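You operate a simulated robot arm through the tools that you are given. There is no shell and no other tool.

Carry out the task below with a simulated robot arm. There is one attempt and no reset: what you move stays moved.

JOB
Paint the bare patch on the white board with the paint pad.
Fine: take the paint from the low pot, put the pad back on its tray and the lid back on. Set down upright: cream paint pad. A coat counts when it lies all over at full strength: go over it till it gets no stronger.

It is judged by the outcome, as a careful person would: the job done as asked, and still so three seconds after it is handed in. It fails if anything else is knocked over, pushed out of place, dropped, spilled or broken. A push-on lid holds only when it is set on centred and level and pressed home; a screw cap is set on level and turned clockwise until tight.

ROBOT AND FRAMES
A 7-joint arm with a two-finger parallel gripper, fixed in place. Base frame: the origin is on the floor under the middle of its stand, x ahead of it, y to its left, z up. Lengths are in mm, angles in rad, forces in N, time in s.
It reaches about 910 mm from its shoulder. Its first joint turns from -2.897 to 2.897 rad. Payload 3.43 kg.
Tool frame: the origin (TCP) lies between the finger pads and is the grasp point; the fingertips stand 30 mm ahead of it; z points along the fingers, y is the line along which they close. The gripper opens to 94 mm. The fingers are 28 mm wide and 10 mm thick; the gripper's body (50 by 96 mm) begins 55 mm behind the TCP.
Orientation is that of the tool frame in the base frame, as a unit quaternion [w, x, y, z]. With the fingers straight down and closing along the base's y, the tool's x points along the base's -x, its y along +y and its z along -z.

CONTROLS
- The arm moves only by the tool step_arm. Its argument "targets" is a list of rows, each a list of 3 entries, a list of its own where there are three numbers: the shift along the tool's x, y, z in units of 40 mm (1.0 is 40 mm), then the turn, a rotation vector about the tool's x, y, z in units of 5 degrees (1.0 is 5 degrees), then the finger opening in cm, from 0 to 9.4. In form: [[[dx, dy, dz], [ax, ay, az], hand], ...]. A call has 1 to 20 rows; each row shifts and turns the commanded pose from where the row before left it, along the tool's axes as they then stand. A call with a number of a shift or a turn outside -1 to 1 is refused whole. Rows are played at 5 a second. More than 50 mm and 0.15 rad between two rows, or a gripper value outside its range, and nothing of the call is played. Where a pose cannot be reached the arm comes as near as it can. A force on the tool above 40 N (or 10 N above the force at the start of the call, whichever is more), or a blocked arm, ends the call early, and 0.2 s more pass. Each finger travels about 45 mm/s and halts on what it meets, pressing with about 37 N; the grip force reading is that of the motor and also rises with nothing between the fingers. The clock runs only during rows and for 0.2 s after the last one: add rows that do not move to give the fingers time. It gives the time, the measured TCP pose, the force on the tool (base axes), the opening and the grip force at its end, in the units of the frame above (readings bear some noise), with the torque about the TCP (base axes, N m) and any sound that the robot's microphone picked up.
- Cameras (640 x 400 px; columns grow to the right, rows downward): "scene" is fixed at [50.2, 501.1, 1701.4]; the picture's right is [-0.13, -0.99, 0.00], its down [-0.78, 0.10, -0.62] and it looks along [0.62, -0.08, -0.78] (base axes); focal length 342 px, centre (320, 200). "wrist" rides on the gripper at [76, 14, -103] in the tool frame; the picture's right is [-0.18, 0.98, 0.00], its down [-0.75, -0.14, -0.64] and it looks along [-0.63, -0.12, 0.77] (tool axes); focal length 243 px, centre (320, 200). There is no depth. A picture from a camera that has moved, and an enlarged one, comes with that camera's place and axes in the base frame and with its lens.
- grab_frame(camera): a new picture of that camera. It takes no simulated time.
- move_column(by): slides the trunk up (or, below 0, down) by that many mm; the arm rides with it, the base frame stays. It gives what a move gives, with no picture.
- inspect(camera, box): a new picture of the part [left, top, right, bottom] of that camera's present view, enlarged. It takes no simulated time.
- finish_job(): hands the job in; it is judged then, once.

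Places have to be worked out from the pictures, the camera data and where the tool is seen. Open the gripper and draw the arm clear of the work before you hand the job in, unless the task says otherwise.

The tools are called after "Call:" as name(argument=value, ...) on one line, values as JSON. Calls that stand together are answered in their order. step_arm: Moves the arm, as the interface text tells. Its arguments: {"type":"object","properties":{"targets":{"type":"array","items":{"type":"array"}}},"required":["targets"]} The other tools are called the same way: move_column (by) moves the trunk up or down; grab_frame (camera) takes a picture; inspect (camera, box) takes an enlarged picture of a part of a camera's view; finish_job () hands the job in.

At the start:

```text
time_s: 0.0
ee_pos: [392.6, 305.6, 1295.3]
ee_rot: [-0.007, 0.007, 1.0, -0.009]
force: [-0.1, -0.9, 0.2]
wrist_torque: [-0.03, 0.03, -0.02]
width: 94.1
finger_force: 0.1
trunk travel left (down, up): [-450.0, 160.0]
```

scene: 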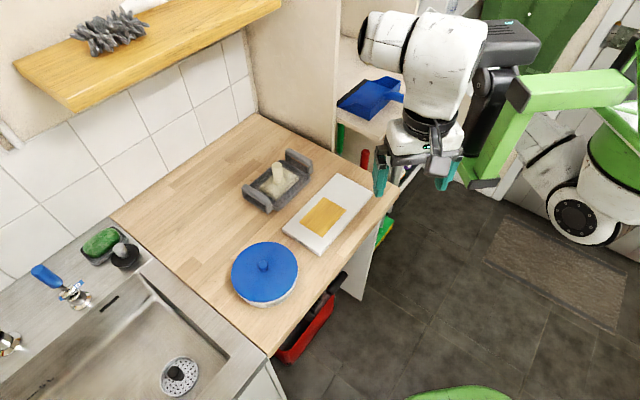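
wrist: 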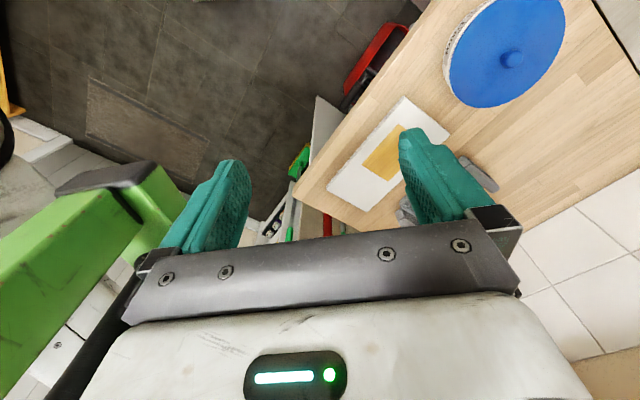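

I start by looking closer at the workspace: pot with blue lid, white board with bare yellowish patch, pad on its tray.

Call:
inspect(camera="scene", box=[220, 130, 400, 310])

Call:
inspect(camera="wrist", box=[290, 0, 640, 240])

Call:
inspect(camera="scene", box=[230, 130, 330, 220])

```text
2.22 times, centred on (310, 220) of scene
camera zoom: at [50.2, 501.1, 1701.4], right [-0.13, -0.99, 0.0], down [-0.78, 0.1, -0.62], along [0.62, -0.08, -0.78], focal length 760 px, centre (342, 156)
```

zoom: 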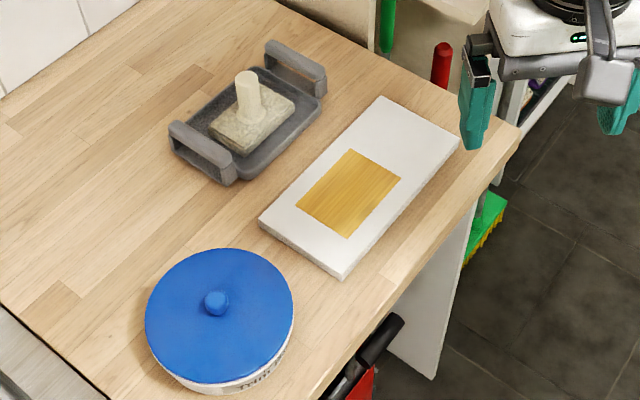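

```text
1.67 times, centred on (465, 120) of wrist
camera zoom: at [320.2, 321.2, 1399.4], right [0.2, 0.98, -0.02], down [0.76, -0.14, 0.63], along [0.62, -0.14, -0.77], focal length 404 px, centre (78, 333)
```

zoom: 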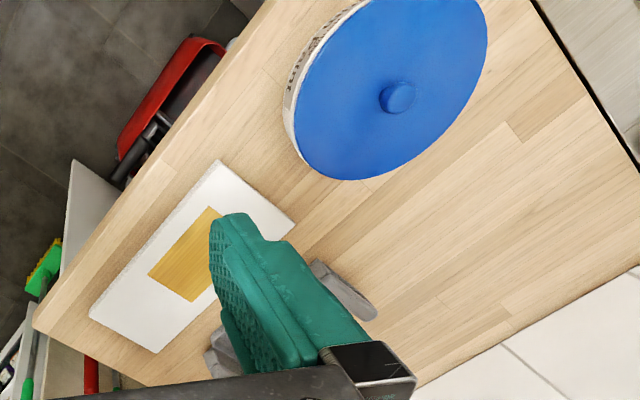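

```text
4.44 times, centred on (280, 175) of scene
camera zoom: at [50.2, 501.1, 1701.4], right [-0.13, -0.99, 0.0], down [-0.78, 0.1, -0.62], along [0.62, -0.08, -0.78], focal length 1519 px, centre (498, 311)
```

zoom: 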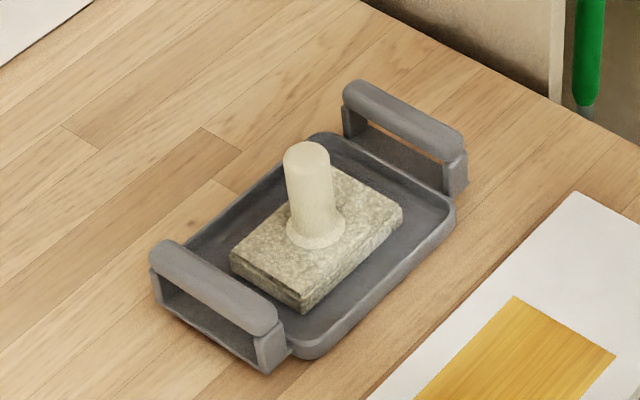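

The knob of the lid triangulates to about (443, 584, 980), and the board top sits near z 916. I move the open gripper above the pot at the current height, then look again.

Call:
step_arm(targets=[[[-0.18, 0.99, 0], [0, 0, 0], 9.4], [[-0.18, 0.99, 0], [0, 0, 0], 9.4], [[-0.18, 0.99, 0], [0, 0, 0], 9.4], [[-0.18, 0.99, 0], [0, 0, 0], 9.4], [[-0.18, 0.99, 0], [0, 0, 0], 9.4], [[-0.18, 0.99, 0], [0, 0, 0], 9.4], [[-0.18, 0.99, 0], [0, 0, 0], 9.4], [[0, 0, 0], [0, 0, 0], 9.4], [[0, 0, 0], [0, 0, 0], 9.4]])

```text
time_s: 1.7
ee_pos: [553.9, 550.8, 1294.7]
ee_rot: [-0.004, 0.098, 0.995, -0.001]
force: [-0.4, 0.3, 0.3]
wrist_torque: [0.01, -0.03, -0.01]
width: 94.0
finger_force: 0.1
trunk travel left (down, up): [-450.0, 160.0]
stopped in row 8: the arm was blocked; the commanded pose is now the measured one
```

The arm was blocked at (554, 551) with some yaw; it didn't go where I expected. I look at both views to understand the arm's configuration.

Call:
grab_frame(camera="scene")

Call:
grab_frame(camera="wrist")

```text
taken
```

scene: 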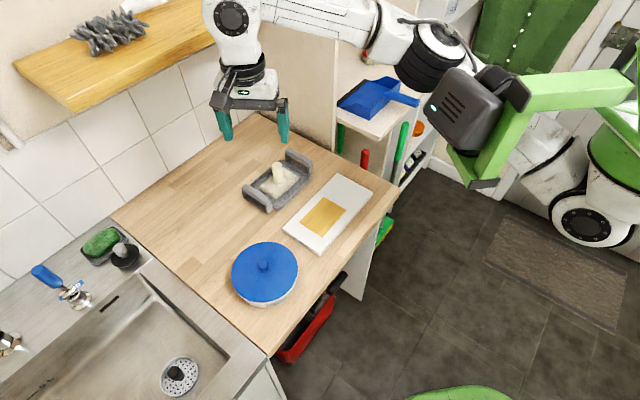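

```text
taken
camera wrist: at [483.7, 578.7, 1398.3], right [0.37, 0.93, -0.01], down [0.72, -0.28, 0.64], along [0.59, -0.24, -0.77], focal length 243 px, centre (320, 200)
```

wrist: 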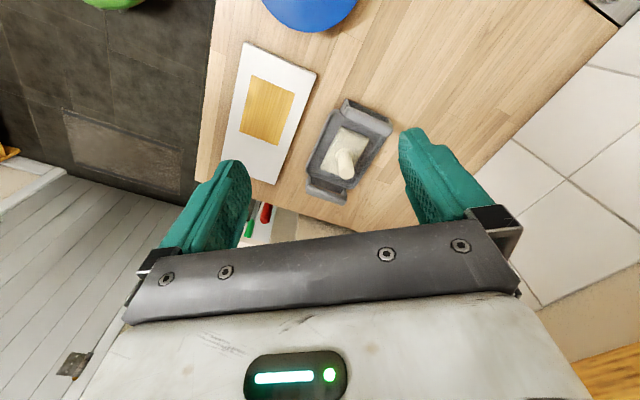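

The tool went further ahead than commanded, so something limits the arm there. I zoom in on the arm to understand its shape.

Call:
inspect(camera="scene", box=[380, 0, 640, 260])

Call:
inspect(camera="scene", box=[170, 0, 430, 160])

```text
1.54 times, centred on (510, 130) of scene
camera zoom: at [50.2, 501.1, 1701.4], right [-0.13, -0.99, 0.0], down [-0.78, 0.1, -0.62], along [0.62, -0.08, -0.78], focal length 526 px, centre (28, 308)
```

zoom: 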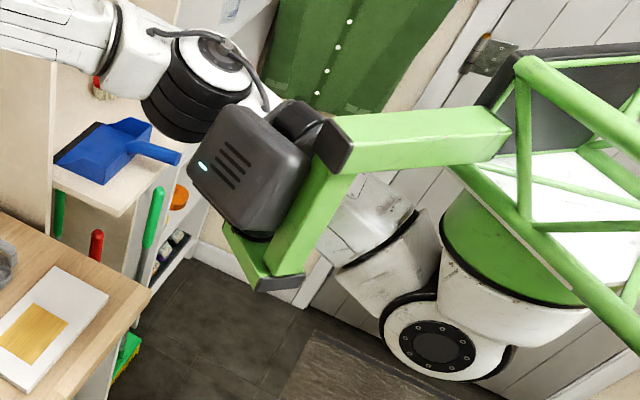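

```text
2.46 times, centred on (300, 80) of scene
camera zoom: at [50.2, 501.1, 1701.4], right [-0.13, -0.99, 0.0], down [-0.78, 0.1, -0.62], along [0.62, -0.08, -0.78], focal length 841 px, centre (369, 495)
```

zoom: 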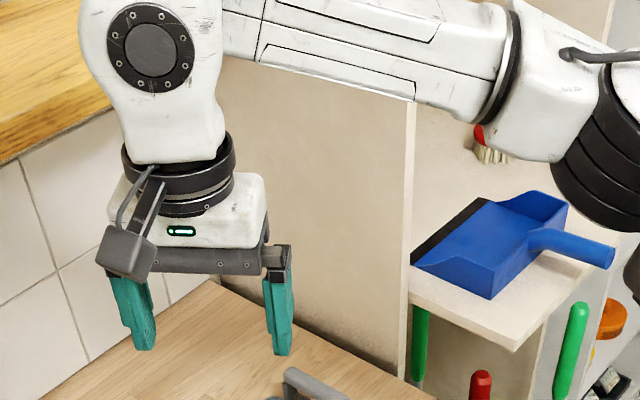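

A black box on the arm's elbow seems to press against the green bracket (which I triangulate near (360, 215, 1308)). I back off part of the way toward the start before trying another route.

Call:
step_arm(targets=[[[0.34, -0.84, 0], [0, 0, -0.5], 9.4], [[0.34, -0.84, 0], [0, 0, -0.5], 9.4], [[0.34, -0.84, 0], [0, 0, -0.5], 9.4], [[0.34, -0.84, 0], [0, 0, -0.5], 9.4], [[0, 0, 0], [0, 0, 0], 9.4]])

Call:
grab_frame(camera="scene")

Call:
grab_frame(camera="wrist")

```text
time_s: 2.9
ee_pos: [481.7, 423.7, 1293.7]
ee_rot: [-0.005, 0.008, 1.0, -0.001]
force: [-0.1, 0.6, -0.5]
wrist_torque: [0.03, 0.0, -0.02]
width: 93.9
finger_force: 0.0
trunk travel left (down, up): [-450.0, 160.0]
```

```text
taken
```

scene: 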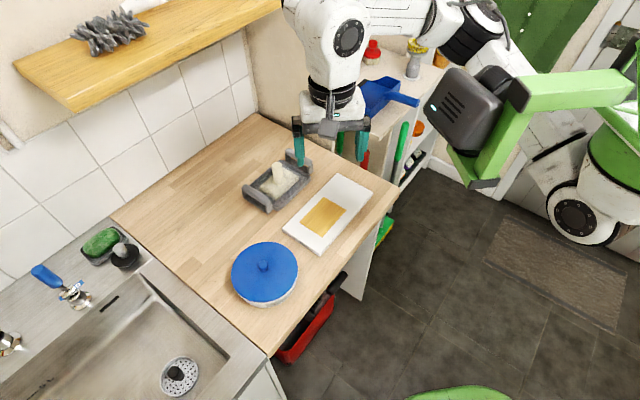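

```text
taken
camera wrist: at [406.4, 438.0, 1397.4], right [0.2, 0.98, 0.0], down [0.76, -0.15, 0.63], along [0.62, -0.13, -0.77], focal length 243 px, centre (320, 200)
```

wrist: 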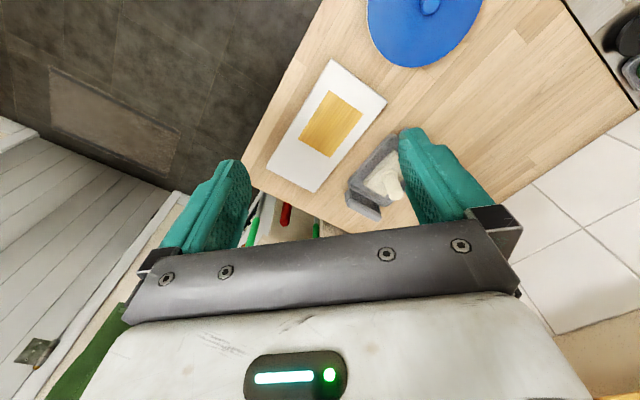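

The box and bracket stayed put, so they are fixed scenery, and the arm works beyond them. I test lowering the trunk a bit (tips are at about z 1264, plenty of room) to see what rides along.

Call:
move_column(by=-60)

Call:
grab_frame(camera="scene")

```text
time_s: 3.9
ee_pos: [480.8, 424.3, 1234.7]
ee_rot: [-0.006, 0.009, 1.0, 0.0]
force: [0.0, 0.0, -1.3]
wrist_torque: [-0.03, -0.01, -0.01]
width: 93.9
finger_force: 0.1
trunk travel left (down, up): [-390.0, 220.0]
```

```text
taken
```

scene: 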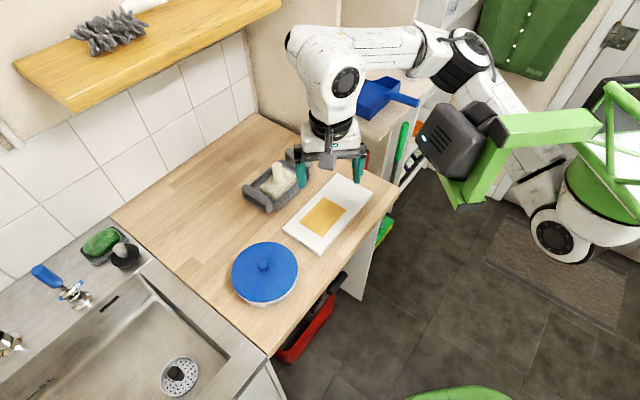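

The bracket and box ride with the trunk, so they are part of the robot. I lower the trunk another 120 mm, still far above everything on the counter.

Call:
move_column(by=-120)

Call:
grab_frame(camera="scene")

Call:
grab_frame(camera="wrist")

```text
time_s: 5.4
ee_pos: [481.0, 424.6, 1113.5]
ee_rot: [-0.005, 0.009, 1.0, -0.001]
force: [0.1, 0.4, 0.4]
wrist_torque: [0.0, 0.01, 0.0]
width: 93.7
finger_force: 0.0
trunk travel left (down, up): [-270.0, 340.0]
```

```text
taken
```

scene: 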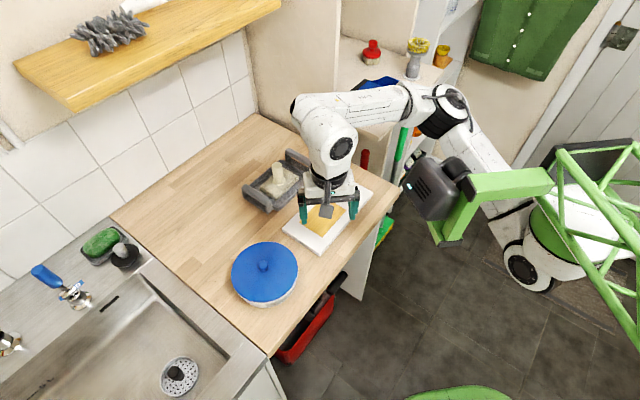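

```text
taken
camera wrist: at [406.4, 438.4, 1217.4], right [0.2, 0.98, 0.0], down [0.76, -0.15, 0.63], along [0.62, -0.13, -0.77], focal length 243 px, centre (320, 200)
```

wrist: 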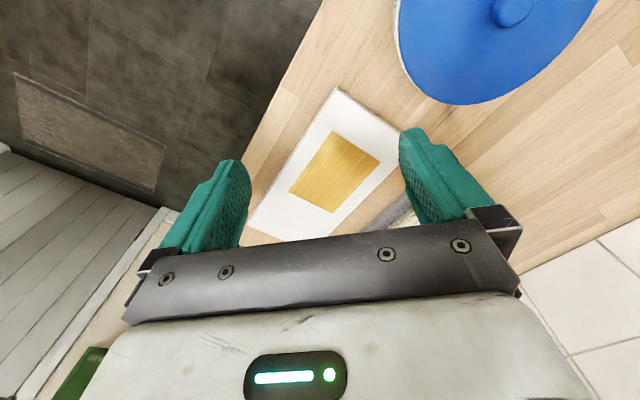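

Now the bracket is well below the camera's line and the arm is visible. I move in small steps toward +y (toward the pot) and check that the tool follows.

Call:
step_arm(targets=[[[0, 0.5, 0], [0, 0, 0], 9.4], [[0, 0.5, 0], [0, 0, 0], 9.4], [[0, 0.5, 0], [0, 0, 0], 9.4], [[0, 0.5, 0], [0, 0, 0], 9.4], [[0, 0, 0], [0, 0, 0], 9.4]])

Call:
grab_frame(camera="scene")

```text
time_s: 6.6
ee_pos: [483.4, 505.1, 1112.2]
ee_rot: [-0.004, 0.01, 1.0, -0.001]
force: [0.0, -0.3, 0.7]
wrist_torque: [0.02, -0.03, 0.0]
width: 94.0
finger_force: 0.1
trunk travel left (down, up): [-270.0, 340.0]
```

```text
taken
```

scene: 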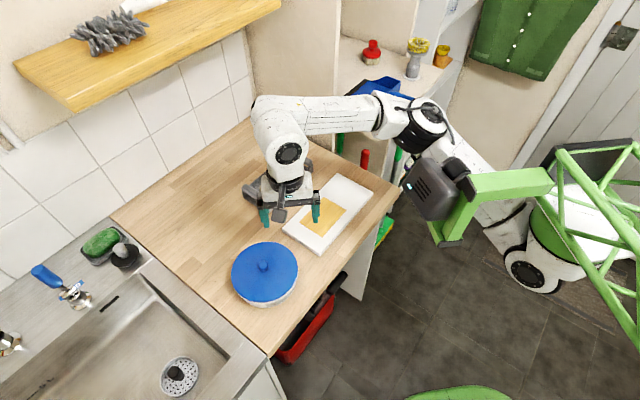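

The tool followed exactly this time. I continue in small steps toward (443, 584), watching for blocking.

Call:
step_arm(targets=[[[0.25, 0.5, 0], [0, 0, 0], 9.4], [[0.25, 0.5, 0], [0, 0, 0], 9.4], [[0.25, 0.5, 0], [0, 0, 0], 9.4], [[0.25, 0.5, 0], [0, 0, 0], 9.4], [[0, 0, 0], [0, 0, 0], 9.4]])

Call:
grab_frame(camera="scene")

Call:
grab_frame(camera="wrist")

```text
time_s: 7.6
ee_pos: [549.9, 551.7, 1120.6]
ee_rot: [-0.003, 0.1, 0.995, 0.005]
force: [-0.9, 0.5, -0.5]
wrist_torque: [0.0, 0.02, 0.03]
width: 94.1
finger_force: 0.0
trunk travel left (down, up): [-270.0, 340.0]
stopped in row 5: the arm was blocked; the commanded pose is now the measured one
```

```text
taken
```

scene: 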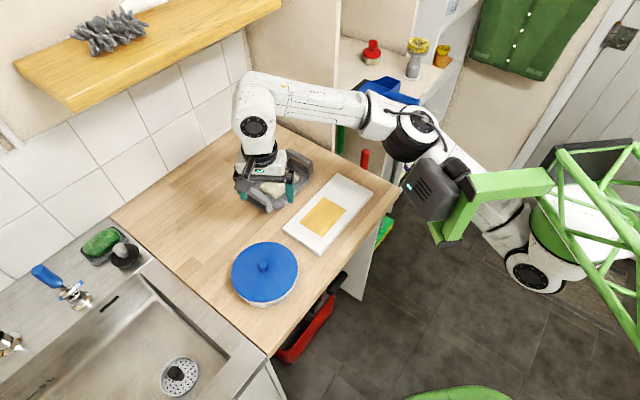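

```text
taken
camera wrist: at [478.5, 578.2, 1224.3], right [0.38, 0.93, 0.01], down [0.71, -0.3, 0.64], along [0.59, -0.23, -0.77], focal length 243 px, centre (320, 200)
```

wrist: 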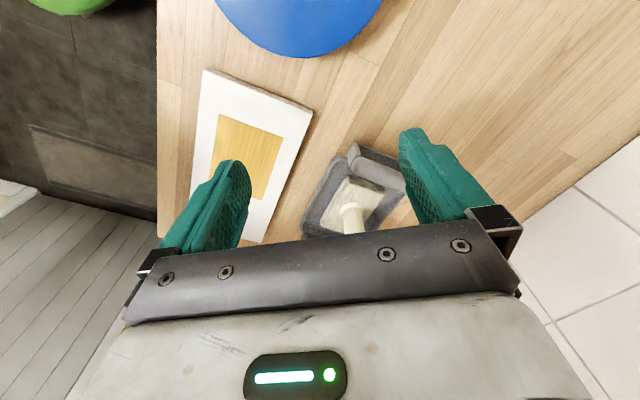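

The tool stopped at the same relative pose as before; it looks like the whole arm's swing about the shoulder (near x 332, y 31) is being stopped, probably by the upper arm against the sensor box. I zoom in there to check.

Call:
inspect(camera="scene", box=[360, 80, 560, 300])

Call:
inspect(camera="scene", box=[370, 95, 490, 215])

```text
1.82 times, centred on (460, 190) of scene
camera zoom: at [50.2, 501.1, 1701.4], right [-0.13, -0.99, 0.0], down [-0.78, 0.1, -0.62], along [0.62, -0.08, -0.78], focal length 622 px, centre (66, 218)
```

zoom: 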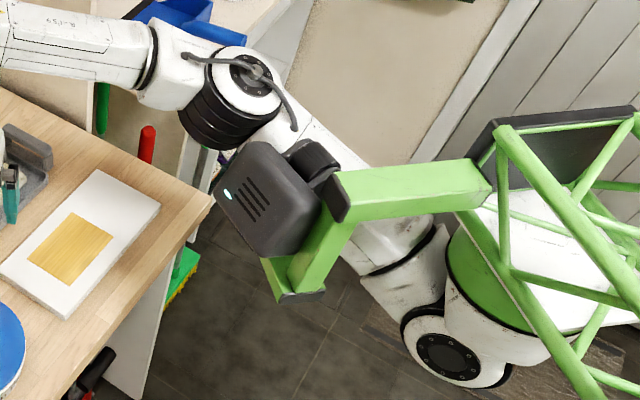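

```text
3.33 times, centred on (430, 155) of scene
camera zoom: at [50.2, 501.1, 1701.4], right [-0.13, -0.99, 0.0], down [-0.78, 0.1, -0.62], along [0.62, -0.08, -0.78], focal length 1140 px, centre (-47, 350)
```

zoom: 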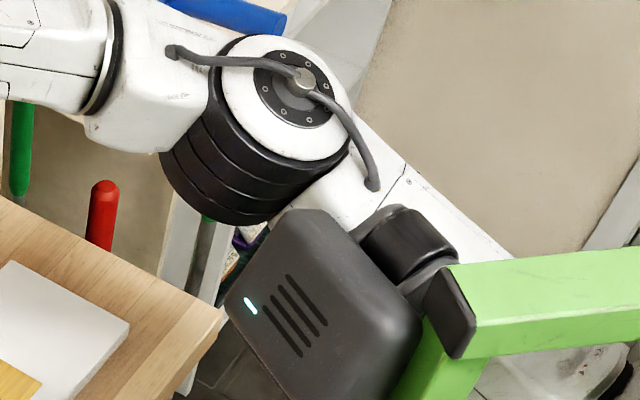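

The arm hangs from the frame, with its shoulder near (332, 31, 1100) now, and the upper arm meets the sensor box when the tool is held as high as the shoulder. Working well below the box should avoid this, so I back off, straighten the hand and then raise the trunk while reaching down with the arm.

Call:
step_arm(targets=[[[0.42, -0.77, 0], [0, 0, -0.76], 9.4], [[0.42, -0.77, 0], [0, 0, -0.76], 9.4], [[0.42, -0.77, 0], [0, 0, -0.76], 9.4], [[0, 0, 0], [0, 0, 0], 9.4]])

Call:
move_column(by=180)

Call:
step_arm(targets=[[[0, 0, 1], [0, 0, 0], 9.4], [[0, 0, 1], [0, 0, 0], 9.4], [[0, 0, 1], [0, 0, 0], 9.4], [[0, 0, 1], [0, 0, 0], 9.4], [[0, 0, 1], [0, 0, 0], 9.4], [[0, 0, 0], [0, 0, 0], 9.4]])

Call:
grab_frame(camera="scene")

```text
time_s: 8.6
ee_pos: [485.0, 463.0, 1120.0]
ee_rot: [-0.002, -0.001, 1.0, 0.006]
force: [-0.5, -0.2, -0.3]
wrist_torque: [0.02, -0.02, -0.02]
width: 93.9
finger_force: 0.0
trunk travel left (down, up): [-270.0, 340.0]
```

```text
time_s: 10.6
ee_pos: [485.9, 464.2, 1300.3]
ee_rot: [-0.002, -0.001, 1.0, 0.006]
force: [-0.7, -0.8, 0.3]
wrist_torque: [0.03, -0.01, 0.04]
width: 93.9
finger_force: 0.1
trunk travel left (down, up): [-450.0, 160.0]
```

```text
time_s: 12.0
ee_pos: [484.5, 464.4, 1097.2]
ee_rot: [-0.002, 0.0, 1.0, 0.006]
force: [-0.4, -0.8, -0.4]
wrist_torque: [0.07, 0.03, -0.01]
width: 93.8
finger_force: 0.1
trunk travel left (down, up): [-450.0, 160.0]
```

```text
taken
```

scene: 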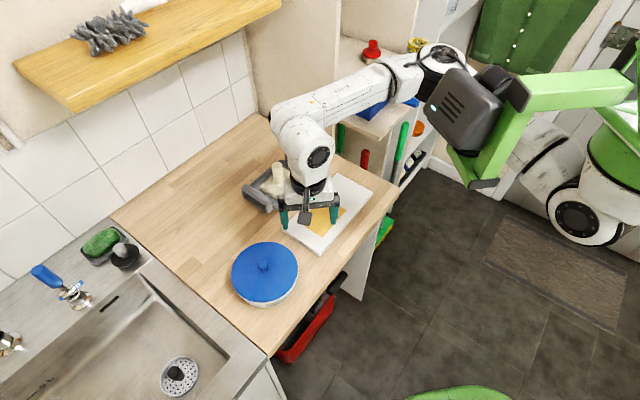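

That worked. I raise the trunk another 120 mm and reach down the same amount with the arm.

Call:
move_column(by=120)

Call:
step_arm(targets=[[[0, 0, 0.9], [0, 0, 0], 9.4], [[0, 0, 0.9], [0, 0, 0], 9.4], [[0, 0, 0.9], [0, 0, 0], 9.4], [[0, 0, 0], [0, 0, 0], 9.4]])

Call:
grab_frame(camera="scene")

```text
time_s: 13.5
ee_pos: [484.0, 465.3, 1217.5]
ee_rot: [-0.002, -0.001, 1.0, 0.006]
force: [-0.7, -0.3, -0.2]
wrist_torque: [0.0, 0.01, 0.03]
width: 93.9
finger_force: 0.0
trunk travel left (down, up): [-570.0, 40.0]
```

```text
time_s: 14.5
ee_pos: [481.9, 466.0, 1108.6]
ee_rot: [-0.002, -0.002, 1.0, 0.007]
force: [0.8, 0.5, 0.0]
wrist_torque: [-0.02, 0.0, 0.02]
width: 93.8
finger_force: 0.0
trunk travel left (down, up): [-570.0, 40.0]
```

```text
taken
```

scene: 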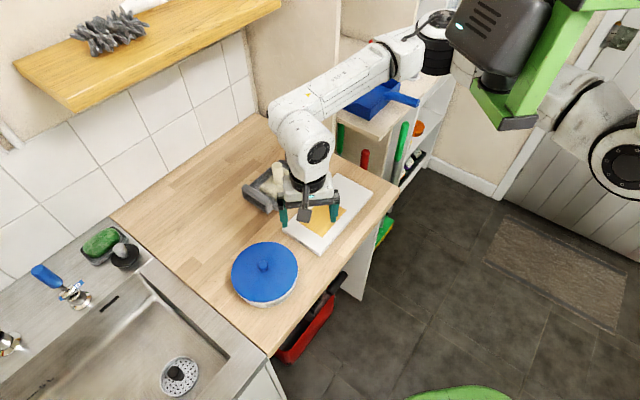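

Now I try again toward the pot at (443, 584) in small steps at z ≈ 1108.

Call:
step_arm(targets=[[[0.16, 0.49, 0], [0, 0, 0], 9.4], [[0.16, 0.49, 0], [0, 0, 0], 9.4], [[0.16, 0.49, 0], [0, 0, 0], 9.4], [[0, 0, 0], [0, 0, 0], 9.4]])

Call:
grab_frame(camera="scene")

```text
time_s: 15.5
ee_pos: [464.4, 524.1, 1111.0]
ee_rot: [-0.002, 0.0, 1.0, 0.007]
force: [0.9, -0.5, -0.9]
wrist_torque: [0.01, -0.03, 0.01]
width: 94.1
finger_force: 0.1
trunk travel left (down, up): [-570.0, 40.0]
```

```text
taken
```

scene: 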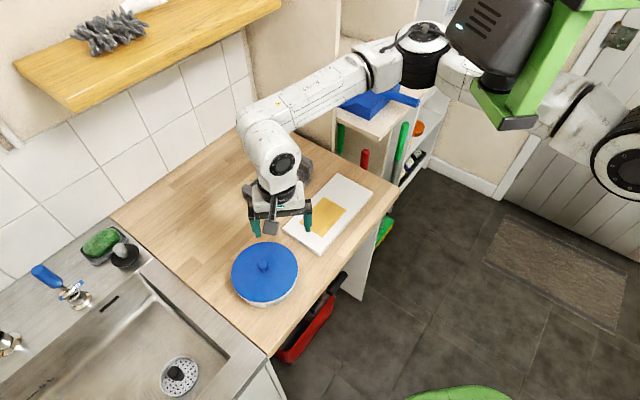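

Still following; I continue with the remaining distance.

Call:
step_arm(targets=[[[0.16, 0.49, 0], [0, 0, 0], 9.4], [[0.16, 0.49, 0], [0, 0, 0], 9.4], [[0.16, 0.49, 0], [0, 0, 0], 9.4], [[0, 0, 0], [0, 0, 0], 9.4]])

Call:
grab_frame(camera="scene")

Call:
grab_frame(camera="wrist")

```text
time_s: 16.7
ee_pos: [492.6, 571.5, 1106.0]
ee_rot: [-0.004, 0.039, 0.999, 0.003]
force: [-0.2, -0.2, -0.8]
wrist_torque: [-0.01, 0.01, 0.0]
width: 94.1
finger_force: 0.1
trunk travel left (down, up): [-570.0, 40.0]
stopped in row 4: the arm was blocked; the commanded pose is now the measured one
```

```text
taken
```

scene: 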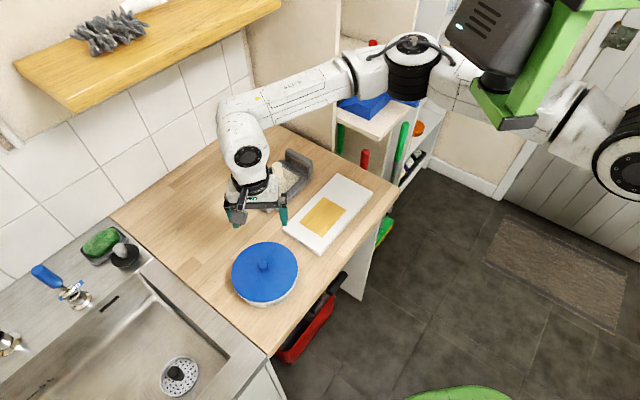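

```text
taken
camera wrist: at [418.7, 589.2, 1210.6], right [0.26, 0.97, 0.01], down [0.74, -0.2, 0.64], along [0.61, -0.16, -0.77], focal length 243 px, centre (320, 200)
```

wrist: 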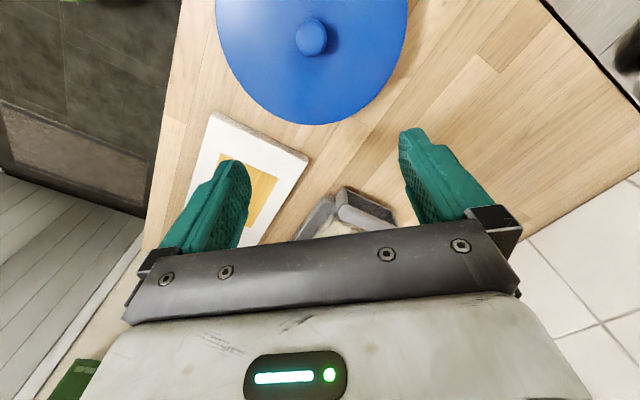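

The tool got closer but was blocked again at (493, 572). I zoom in on the upper arm and bracket to see whether they are in contact.

Call:
inspect(camera="scene", box=[380, 0, 640, 200])

Call:
inspect(camera="scene", box=[540, 60, 640, 220])

```text
2.00 times, centred on (510, 100) of scene
camera zoom: at [50.2, 501.1, 1701.4], right [-0.13, -0.99, 0.0], down [-0.78, 0.1, -0.62], along [0.62, -0.08, -0.78], focal length 684 px, centre (-60, 400)
```

zoom: 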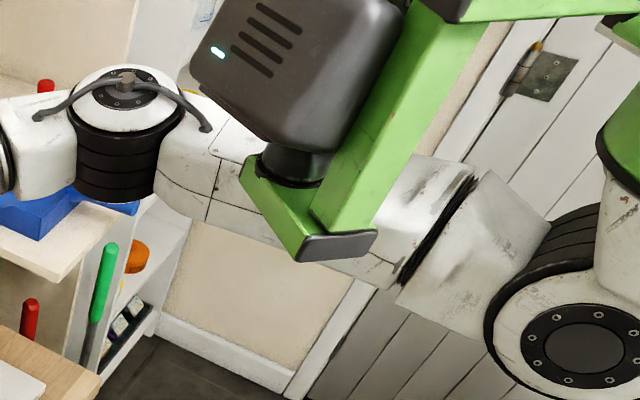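

```text
2.50 times, centred on (590, 140) of scene
camera zoom: at [50.2, 501.1, 1701.4], right [-0.13, -0.99, 0.0], down [-0.78, 0.1, -0.62], along [0.62, -0.08, -0.78], focal length 855 px, centre (-355, 350)
```

zoom: 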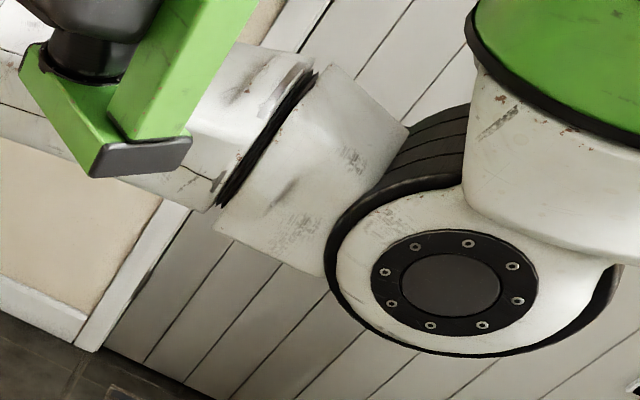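

The upper arm runs close beside the bracket's foot. Reaching lower relative to the shoulder should drop the elbow, so I use the remaining 40 mm of trunk travel up and descend to z ≈ 1040 here (tips still 30 mm above the lid knob).

Call:
move_column(by=40)

Call:
step_arm(targets=[[[0, 0, 0.65], [0, 0, 0], 9.4], [[0, 0, 0.65], [0, 0, 0], 9.4], [[0, 0, 0.65], [0, 0, 0], 9.4], [[0, 0, 0.65], [0, 0, 0], 9.4], [[0, 0, 0], [0, 0, 0], 9.4]])

Call:
grab_frame(camera="scene")

```text
time_s: 17.6
ee_pos: [493.4, 571.1, 1145.9]
ee_rot: [-0.004, 0.039, 0.999, 0.003]
force: [0.7, -0.9, 1.4]
wrist_torque: [0.0, 0.04, 0.0]
width: 94.1
finger_force: 0.1
trunk travel left (down, up): [-610.0, 0.0]
```

```text
time_s: 18.8
ee_pos: [489.9, 574.9, 1043.4]
ee_rot: [-0.003, 0.037, 0.999, 0.005]
force: [0.2, -0.6, -0.1]
wrist_torque: [0.0, 0.01, -0.01]
width: 93.9
finger_force: 0.0
trunk travel left (down, up): [-610.0, 0.0]
```

```text
taken
```

scene: 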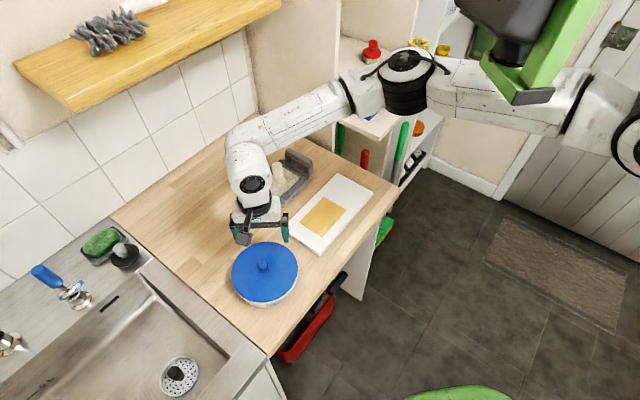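

Now I try the lateral move toward the knob's x, slowly.

Call:
step_arm(targets=[[[0.3, 0.03, 0], [0, 0, 0], 9.4], [[0.3, 0.03, 0], [0, 0, 0], 9.4], [[0.3, 0.03, 0], [0, 0, 0], 9.4], [[0.3, 0.03, 0], [0, 0, 0], 9.4], [[0, 0, 0], [0, 0, 0], 9.4]])

Call:
grab_frame(camera="scene")

Call:
grab_frame(camera="wrist")

```text
time_s: 20.0
ee_pos: [442.7, 582.7, 1045.7]
ee_rot: [-0.003, 0.039, 0.999, 0.004]
force: [0.4, -0.8, -0.2]
wrist_torque: [-0.02, 0.01, 0.01]
width: 94.2
finger_force: 0.1
trunk travel left (down, up): [-610.0, 0.0]
```

```text
taken
```

scene: 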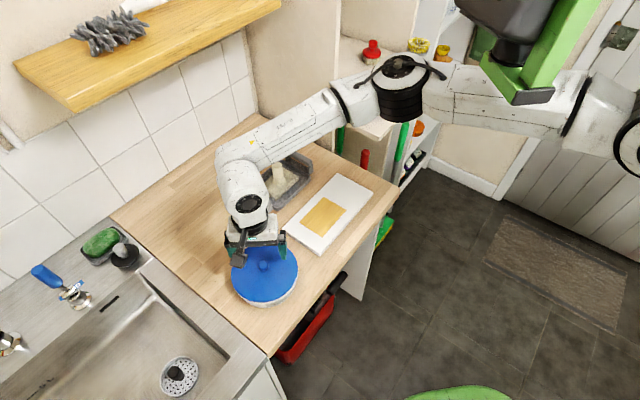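

```text
taken
camera wrist: at [370.1, 599.6, 1149.4], right [0.26, 0.97, 0.01], down [0.74, -0.2, 0.64], along [0.62, -0.16, -0.77], focal length 243 px, centre (320, 200)
```

wrist: 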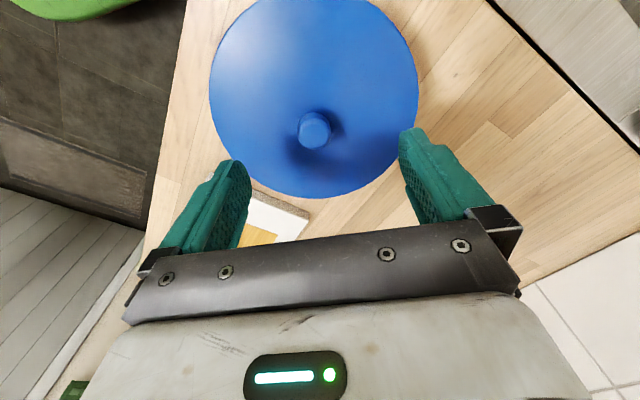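

The tool reached (443, 583, 1046) above the pot. I zoom in on the knob to centre it precisely and read its height.

Call:
inspect(camera="wrist", box=[230, 60, 400, 200])

Call:
inspect(camera="scene", box=[200, 180, 330, 320])

```text
2.86 times, centred on (315, 130) of wrist
camera zoom: at [370.1, 599.6, 1149.4], right [0.26, 0.97, 0.01], down [0.74, -0.2, 0.64], along [0.62, -0.16, -0.77], focal length 693 px, centre (334, 400)
```

zoom: 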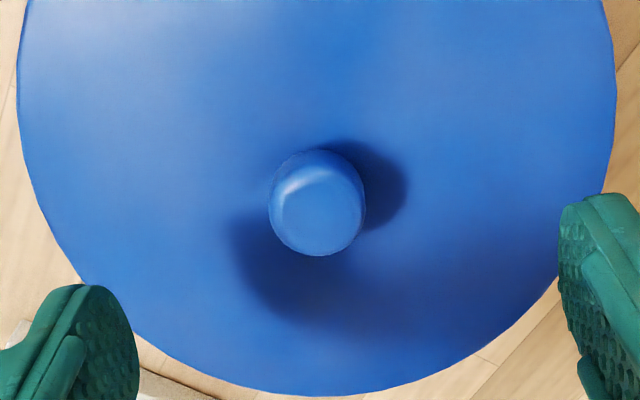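

```text
2.86 times, centred on (265, 250) of scene
camera zoom: at [50.2, 501.1, 1701.4], right [-0.13, -0.99, 0.0], down [-0.78, 0.1, -0.62], along [0.62, -0.08, -0.78], focal length 977 px, centre (477, 57)
```

zoom: 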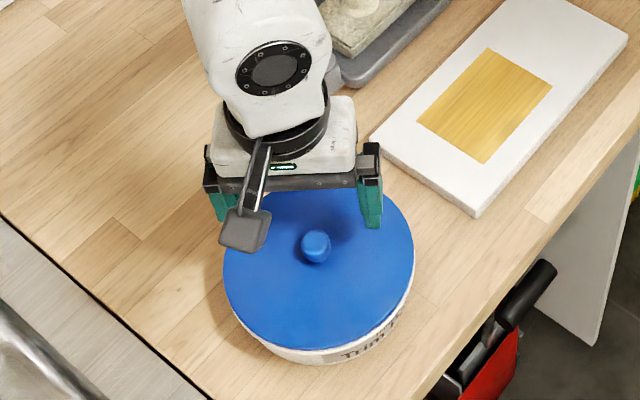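

The knob sits about 4 mm toward −y of the tool axis, with its top around z 980–1000. I shift a little and descend 25 mm to measure its height by parallax.

Call:
step_arm(targets=[[[0, -0.09, 0.2], [0, 0, 0], 9.4], [[0, 0, 0.2], [0, 0, 0], 9.4], [[0, 0, 0.2], [0, 0, 0], 9.4], [[0, 0, 0], [0, 0, 0], 9.4], [[0, 0, 0], [0, 0, 0], 9.4]])

Call:
inspect(camera="wrist", box=[230, 80, 400, 220])

Call:
inspect(camera="scene", box=[220, 210, 320, 290])

```text
time_s: 21.2
ee_pos: [444.4, 578.8, 1020.3]
ee_rot: [-0.003, 0.039, 0.999, 0.005]
force: [0.2, 0.5, -0.6]
wrist_torque: [-0.01, 0.01, -0.02]
width: 94.1
finger_force: 0.1
trunk travel left (down, up): [-610.0, 0.0]
```

```text
2.86 times, centred on (315, 150) of wrist
camera zoom: at [370.0, 595.9, 1124.1], right [0.26, 0.97, 0.01], down [0.74, -0.2, 0.64], along [0.62, -0.16, -0.77], focal length 693 px, centre (334, 343)
```

zoom: 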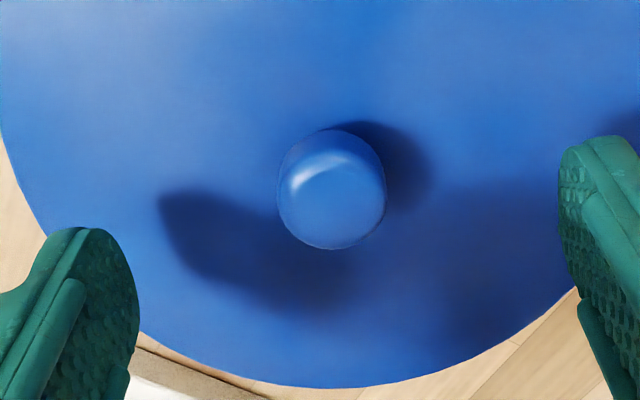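

```text
5.00 times, centred on (270, 250) of scene
camera zoom: at [50.2, 501.1, 1701.4], right [-0.13, -0.99, 0.0], down [-0.78, 0.1, -0.62], along [0.62, -0.08, -0.78], focal length 1709 px, centre (570, -50)
```

zoom: 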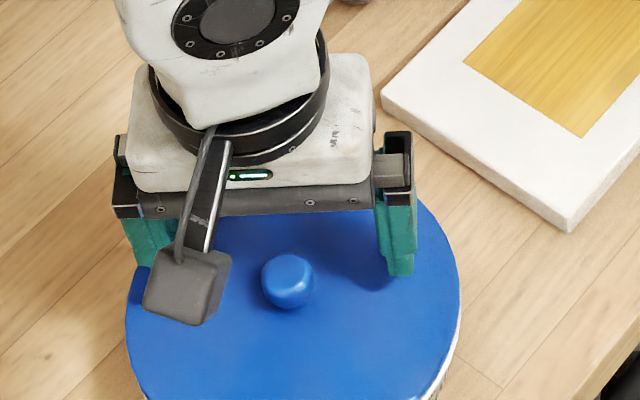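

Parallax puts the knob top at z ≈ 988 and its axis near (440, 578), about 4 mm behind the tool. I correct that, narrow the fingers to 5 cm and go down 12 mm.

Call:
step_arm(targets=[[[0.1, 0.015, 0], [0, 0, 0], 5.0], [[0, 0, 0.1], [0, 0, 0], 5.0], [[0, 0, 0.1], [0, 0, 0], 5.0], [[0, 0, 0.1], [0, 0, 0], 5.0], [[0, 0, 0], [0, 0, 0], 5.0], [[0, 0, 0], [0, 0, 0], 5.0]])

Call:
inspect(camera="wrist", box=[230, 80, 400, 220])

Call:
inspect(camera="scene", box=[220, 210, 320, 290])

```text
time_s: 22.6
ee_pos: [438.2, 580.4, 1006.8]
ee_rot: [-0.003, 0.038, 0.999, 0.005]
force: [-0.3, 0.7, -0.6]
wrist_torque: [0.01, -0.01, 0.01]
width: 50.1
finger_force: 0.1
trunk travel left (down, up): [-610.0, 0.0]
```

```text
2.86 times, centred on (315, 150) of wrist
camera zoom: at [365.4, 596.7, 1110.9], right [0.26, 0.97, 0.01], down [0.74, -0.2, 0.64], along [0.62, -0.16, -0.77], focal length 693 px, centre (334, 343)
```

zoom: 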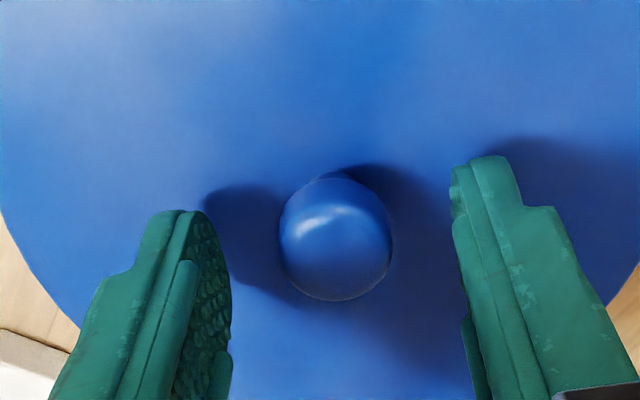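

```text
5.00 times, centred on (270, 250) of scene
camera zoom: at [50.2, 501.1, 1701.4], right [-0.13, -0.99, 0.0], down [-0.78, 0.1, -0.62], along [0.62, -0.08, -0.78], focal length 1709 px, centre (570, -50)
```

zoom: 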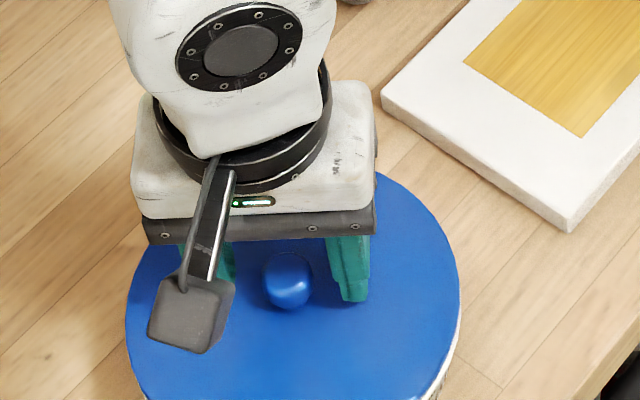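

The fingers straddle the knob evenly. I descend 3 mm more in fine steps, watching the force for contact with the lid.

Call:
step_arm(targets=[[[0, 0, 0.025], [0, 0, 0], 5.0], [[0, 0, 0.025], [0, 0, 0], 5.0], [[0, 0, 0.025], [0, 0, 0], 5.0], [[0, 0, 0], [0, 0, 0], 5.0]])

Call:
inspect(camera="wrist", box=[230, 80, 400, 220])

```text
time_s: 23.6
ee_pos: [438.7, 579.9, 1004.8]
ee_rot: [-0.004, 0.039, 0.999, 0.006]
force: [-0.4, 0.3, -0.1]
wrist_torque: [0.03, 0.0, 0.02]
width: 50.2
finger_force: 0.1
trunk travel left (down, up): [-610.0, 0.0]
```

```text
2.86 times, centred on (315, 150) of wrist
camera zoom: at [364.6, 597.1, 1108.8], right [0.26, 0.97, 0.01], down [0.74, -0.2, 0.64], along [0.62, -0.16, -0.77], focal length 693 px, centre (334, 343)
```

zoom: 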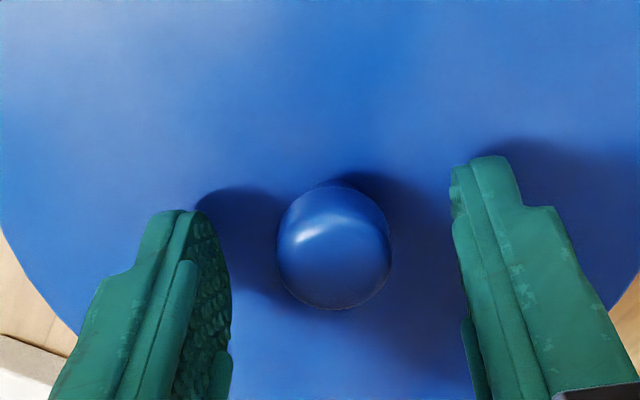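

No contact yet. Another 4 mm down in fine steps.

Call:
step_arm(targets=[[[0, 0, 0.025], [0, 0, 0], 5.0], [[0, 0, 0.025], [0, 0, 0], 5.0], [[0, 0, 0.025], [0, 0, 0], 5.0], [[0, 0, 0.025], [0, 0, 0], 5.0], [[0, 0, 0], [0, 0, 0], 5.0]])

Call:
inspect(camera="wrist", box=[230, 80, 400, 220])

Call:
inspect(camera="scene", box=[220, 210, 320, 290])

```text
time_s: 24.8
ee_pos: [438.1, 579.3, 1002.0]
ee_rot: [-0.003, 0.039, 0.999, 0.004]
force: [-0.6, -0.6, 0.5]
wrist_torque: [-0.01, -0.03, -0.01]
width: 49.7
finger_force: 0.0
trunk travel left (down, up): [-610.0, 0.0]
```

```text
2.86 times, centred on (315, 150) of wrist
camera zoom: at [364.7, 596.3, 1105.6], right [0.26, 0.97, 0.01], down [0.74, -0.2, 0.64], along [0.62, -0.16, -0.77], focal length 693 px, centre (334, 343)
```

zoom: 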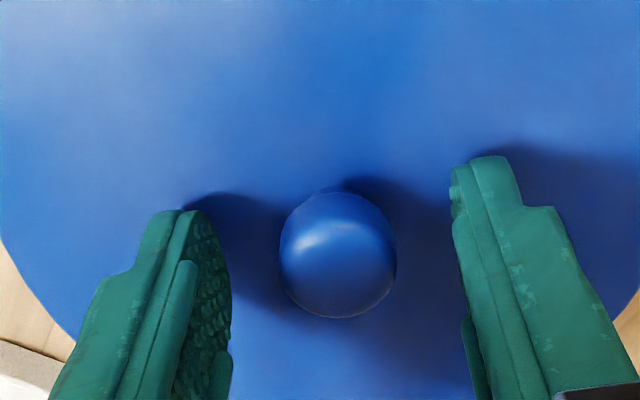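

```text
5.00 times, centred on (270, 250) of scene
camera zoom: at [50.2, 501.1, 1701.4], right [-0.13, -0.99, 0.0], down [-0.78, 0.1, -0.62], along [0.62, -0.08, -0.78], focal length 1709 px, centre (570, -50)
```

zoom: 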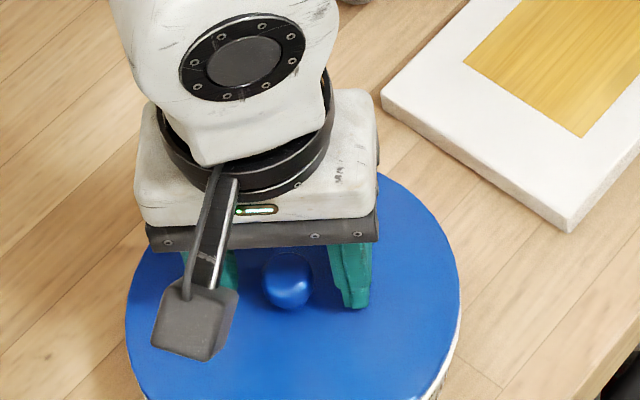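

Still no contact at tip height ≈ 972. I shift 2 mm forward and keep descending finely.

Call:
step_arm(targets=[[[-0.05, 0, 0.025], [0, 0, 0], 5.0], [[0, 0, 0.025], [0, 0, 0], 5.0], [[0, 0, 0.025], [0, 0, 0], 5.0], [[0, 0, 0.025], [0, 0, 0], 5.0], [[0, 0, 0], [0, 0, 0], 5.0]])

Call:
inspect(camera="wrist", box=[230, 80, 400, 220])

```text
time_s: 26.0
ee_pos: [440.9, 578.8, 998.2]
ee_rot: [-0.002, 0.038, 0.999, 0.005]
force: [-0.4, -0.1, 7.6]
wrist_torque: [-0.22, -0.05, 0.0]
width: 50.2
finger_force: 0.2
trunk travel left (down, up): [-610.0, 0.0]
```

```text
2.86 times, centred on (315, 150) of wrist
camera zoom: at [366.4, 596.2, 1101.3], right [0.26, 0.97, 0.01], down [0.74, -0.2, 0.64], along [0.62, -0.16, -0.77], focal length 693 px, centre (334, 343)
```

zoom: 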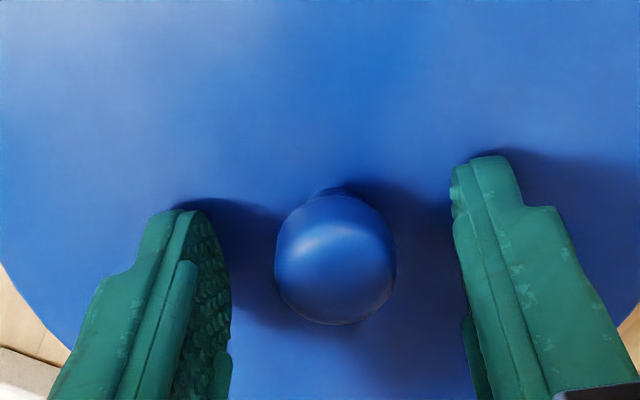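

Contact with the lid at tip height ≈ 968. I raise 1.5 mm and close on the knob.

Call:
step_arm(targets=[[[0, 0, -0.0375], [0, 0, 0], 5.0], [[0, 0, 0], [0, 0, 0], 0.0], [[0, 0, 0], [0, 0, 0], 0.0], [[0, 0, 0], [0, 0, 0], 0.0], [[0, 0, 0], [0, 0, 0], 0.0], [[0, 0, 0], [0, 0, 0], 0.0]])

Call:
inspect(camera="wrist", box=[230, 80, 400, 220])

Call:
inspect(camera="scene", box=[220, 210, 320, 310])

```text
time_s: 27.4
ee_pos: [440.6, 578.6, 998.8]
ee_rot: [-0.004, 0.038, 0.999, 0.005]
force: [0.1, -0.6, 0.1]
wrist_torque: [0.02, -0.01, 0.01]
width: 22.3
finger_force: 37.2
trunk travel left (down, up): [-610.0, 0.0]
heard: snap
```

```text
2.86 times, centred on (315, 150) of wrist
camera zoom: at [366.3, 595.7, 1102.0], right [0.26, 0.97, 0.01], down [0.74, -0.2, 0.64], along [0.62, -0.16, -0.77], focal length 693 px, centre (334, 343)
```

zoom: 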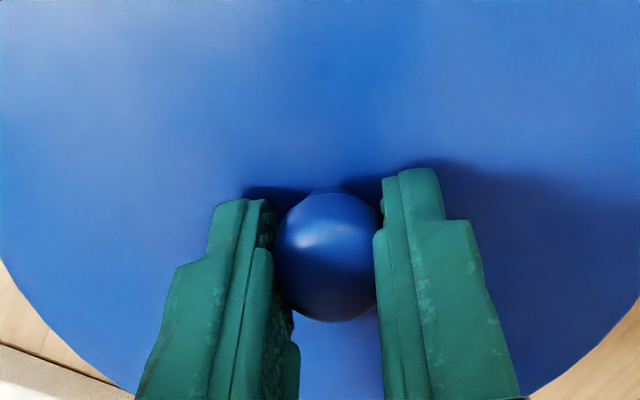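

```text
4.00 times, centred on (270, 260) of scene
camera zoom: at [50.2, 501.1, 1701.4], right [-0.13, -0.99, 0.0], down [-0.78, 0.1, -0.62], along [0.62, -0.08, -0.78], focal length 1367 px, centre (520, -40)
```

zoom: 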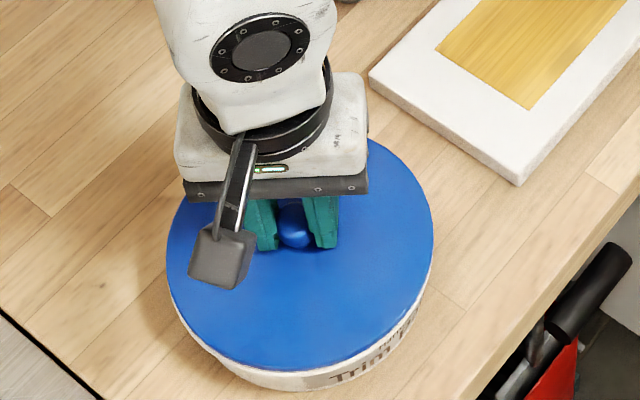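

The knob is gripped (22.3 mm) and I heard a snap. I lift slowly 10 mm and check whether the lid comes off.

Call:
step_arm(targets=[[[0, 0, -0.05], [0, 0, 0], 0.0], [[0, 0, -0.05], [0, 0, 0], 0.0], [[0, 0, -0.05], [0, 0, 0], 0.0], [[0, 0, -0.05], [0, 0, 0], 0.0], [[0, 0, -0.05], [0, 0, 0], 0.0], [[0, 0, 0], [0, 0, 0], 0.0]])

Call:
inspect(camera="scene", box=[200, 200, 340, 320])

Call:
grab_frame(camera="wrist")

```text
time_s: 28.8
ee_pos: [440.9, 579.2, 1009.8]
ee_rot: [-0.004, 0.038, 0.999, 0.004]
force: [-0.5, 0.3, -0.3]
wrist_torque: [-0.02, 0.0, 0.04]
width: 22.4
finger_force: 36.8
trunk travel left (down, up): [-610.0, 0.0]
```

```text
3.33 times, centred on (270, 260) of scene
camera zoom: at [50.2, 501.1, 1701.4], right [-0.13, -0.99, 0.0], down [-0.78, 0.1, -0.62], along [0.62, -0.08, -0.78], focal length 1140 px, centre (487, 0)
```

zoom: 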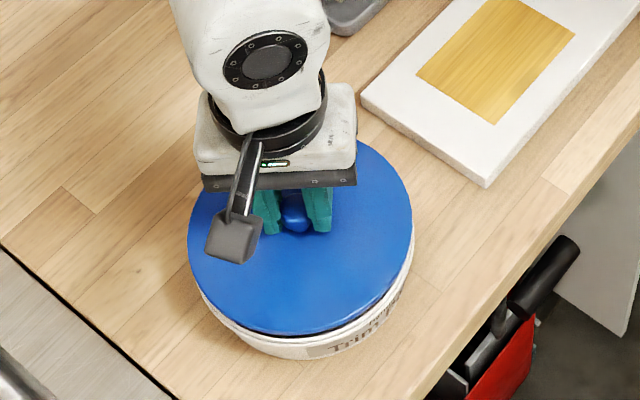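

```text
taken
camera wrist: at [367.4, 596.6, 1112.5], right [0.26, 0.97, 0.01], down [0.74, -0.2, 0.64], along [0.62, -0.16, -0.77], focal length 243 px, centre (320, 200)
```

wrist: 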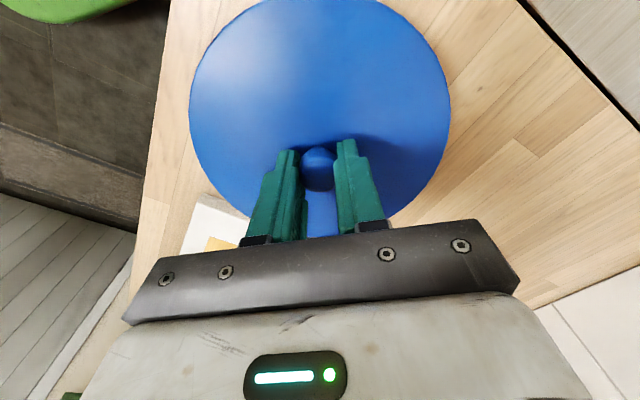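

The lid lifted freely. I raise it another 50 mm, then carry it to a free spot near (595, 665) between the pot, tray and sink edge.

Call:
step_arm(targets=[[[0, 0, -0.3], [0, 0, 0], 0.0], [[0, 0, -0.3], [0, 0, 0], 0.0], [[0, 0, -0.3], [0, 0, 0], 0.0], [[0, 0, -0.3], [0, 0, 0], 0.0], [[-0.4, 0.27, 0], [0, 0, 0], 0.0], [[-0.4, 0.27, 0], [0, 0, 0], 0.0], [[-0.4, 0.27, 0], [0, 0, 0], 0.0], [[-0.4, 0.27, 0], [0, 0, 0], 0.0], [[0, 0, 0], [0, 0, 0], 0.0]])

Call:
grab_frame(camera="scene")

Call:
grab_frame(camera="wrist")

```text
time_s: 30.8
ee_pos: [507.3, 614.6, 1057.0]
ee_rot: [-0.003, 0.039, 0.999, 0.004]
force: [0.2, 0.2, -1.0]
wrist_torque: [0.01, -0.01, 0.0]
width: 22.0
finger_force: 36.8
trunk travel left (down, up): [-610.0, 0.0]
```

```text
taken
```

scene: 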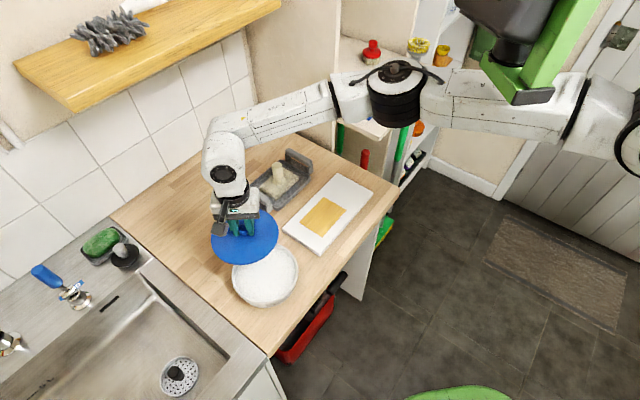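

```text
taken
camera wrist: at [434.0, 632.8, 1161.0], right [0.26, 0.97, 0.01], down [0.74, -0.2, 0.64], along [0.62, -0.16, -0.77], focal length 243 px, centre (320, 200)
```

wrist: 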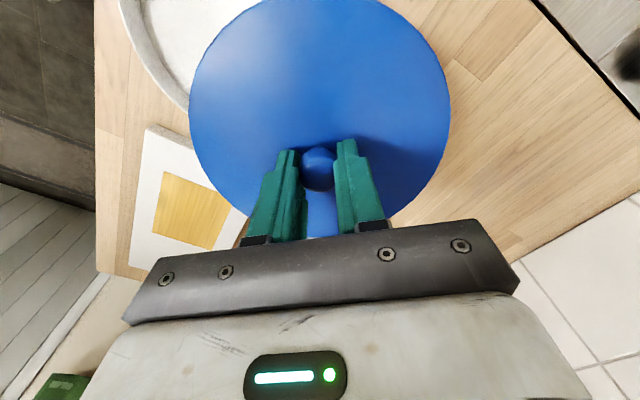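

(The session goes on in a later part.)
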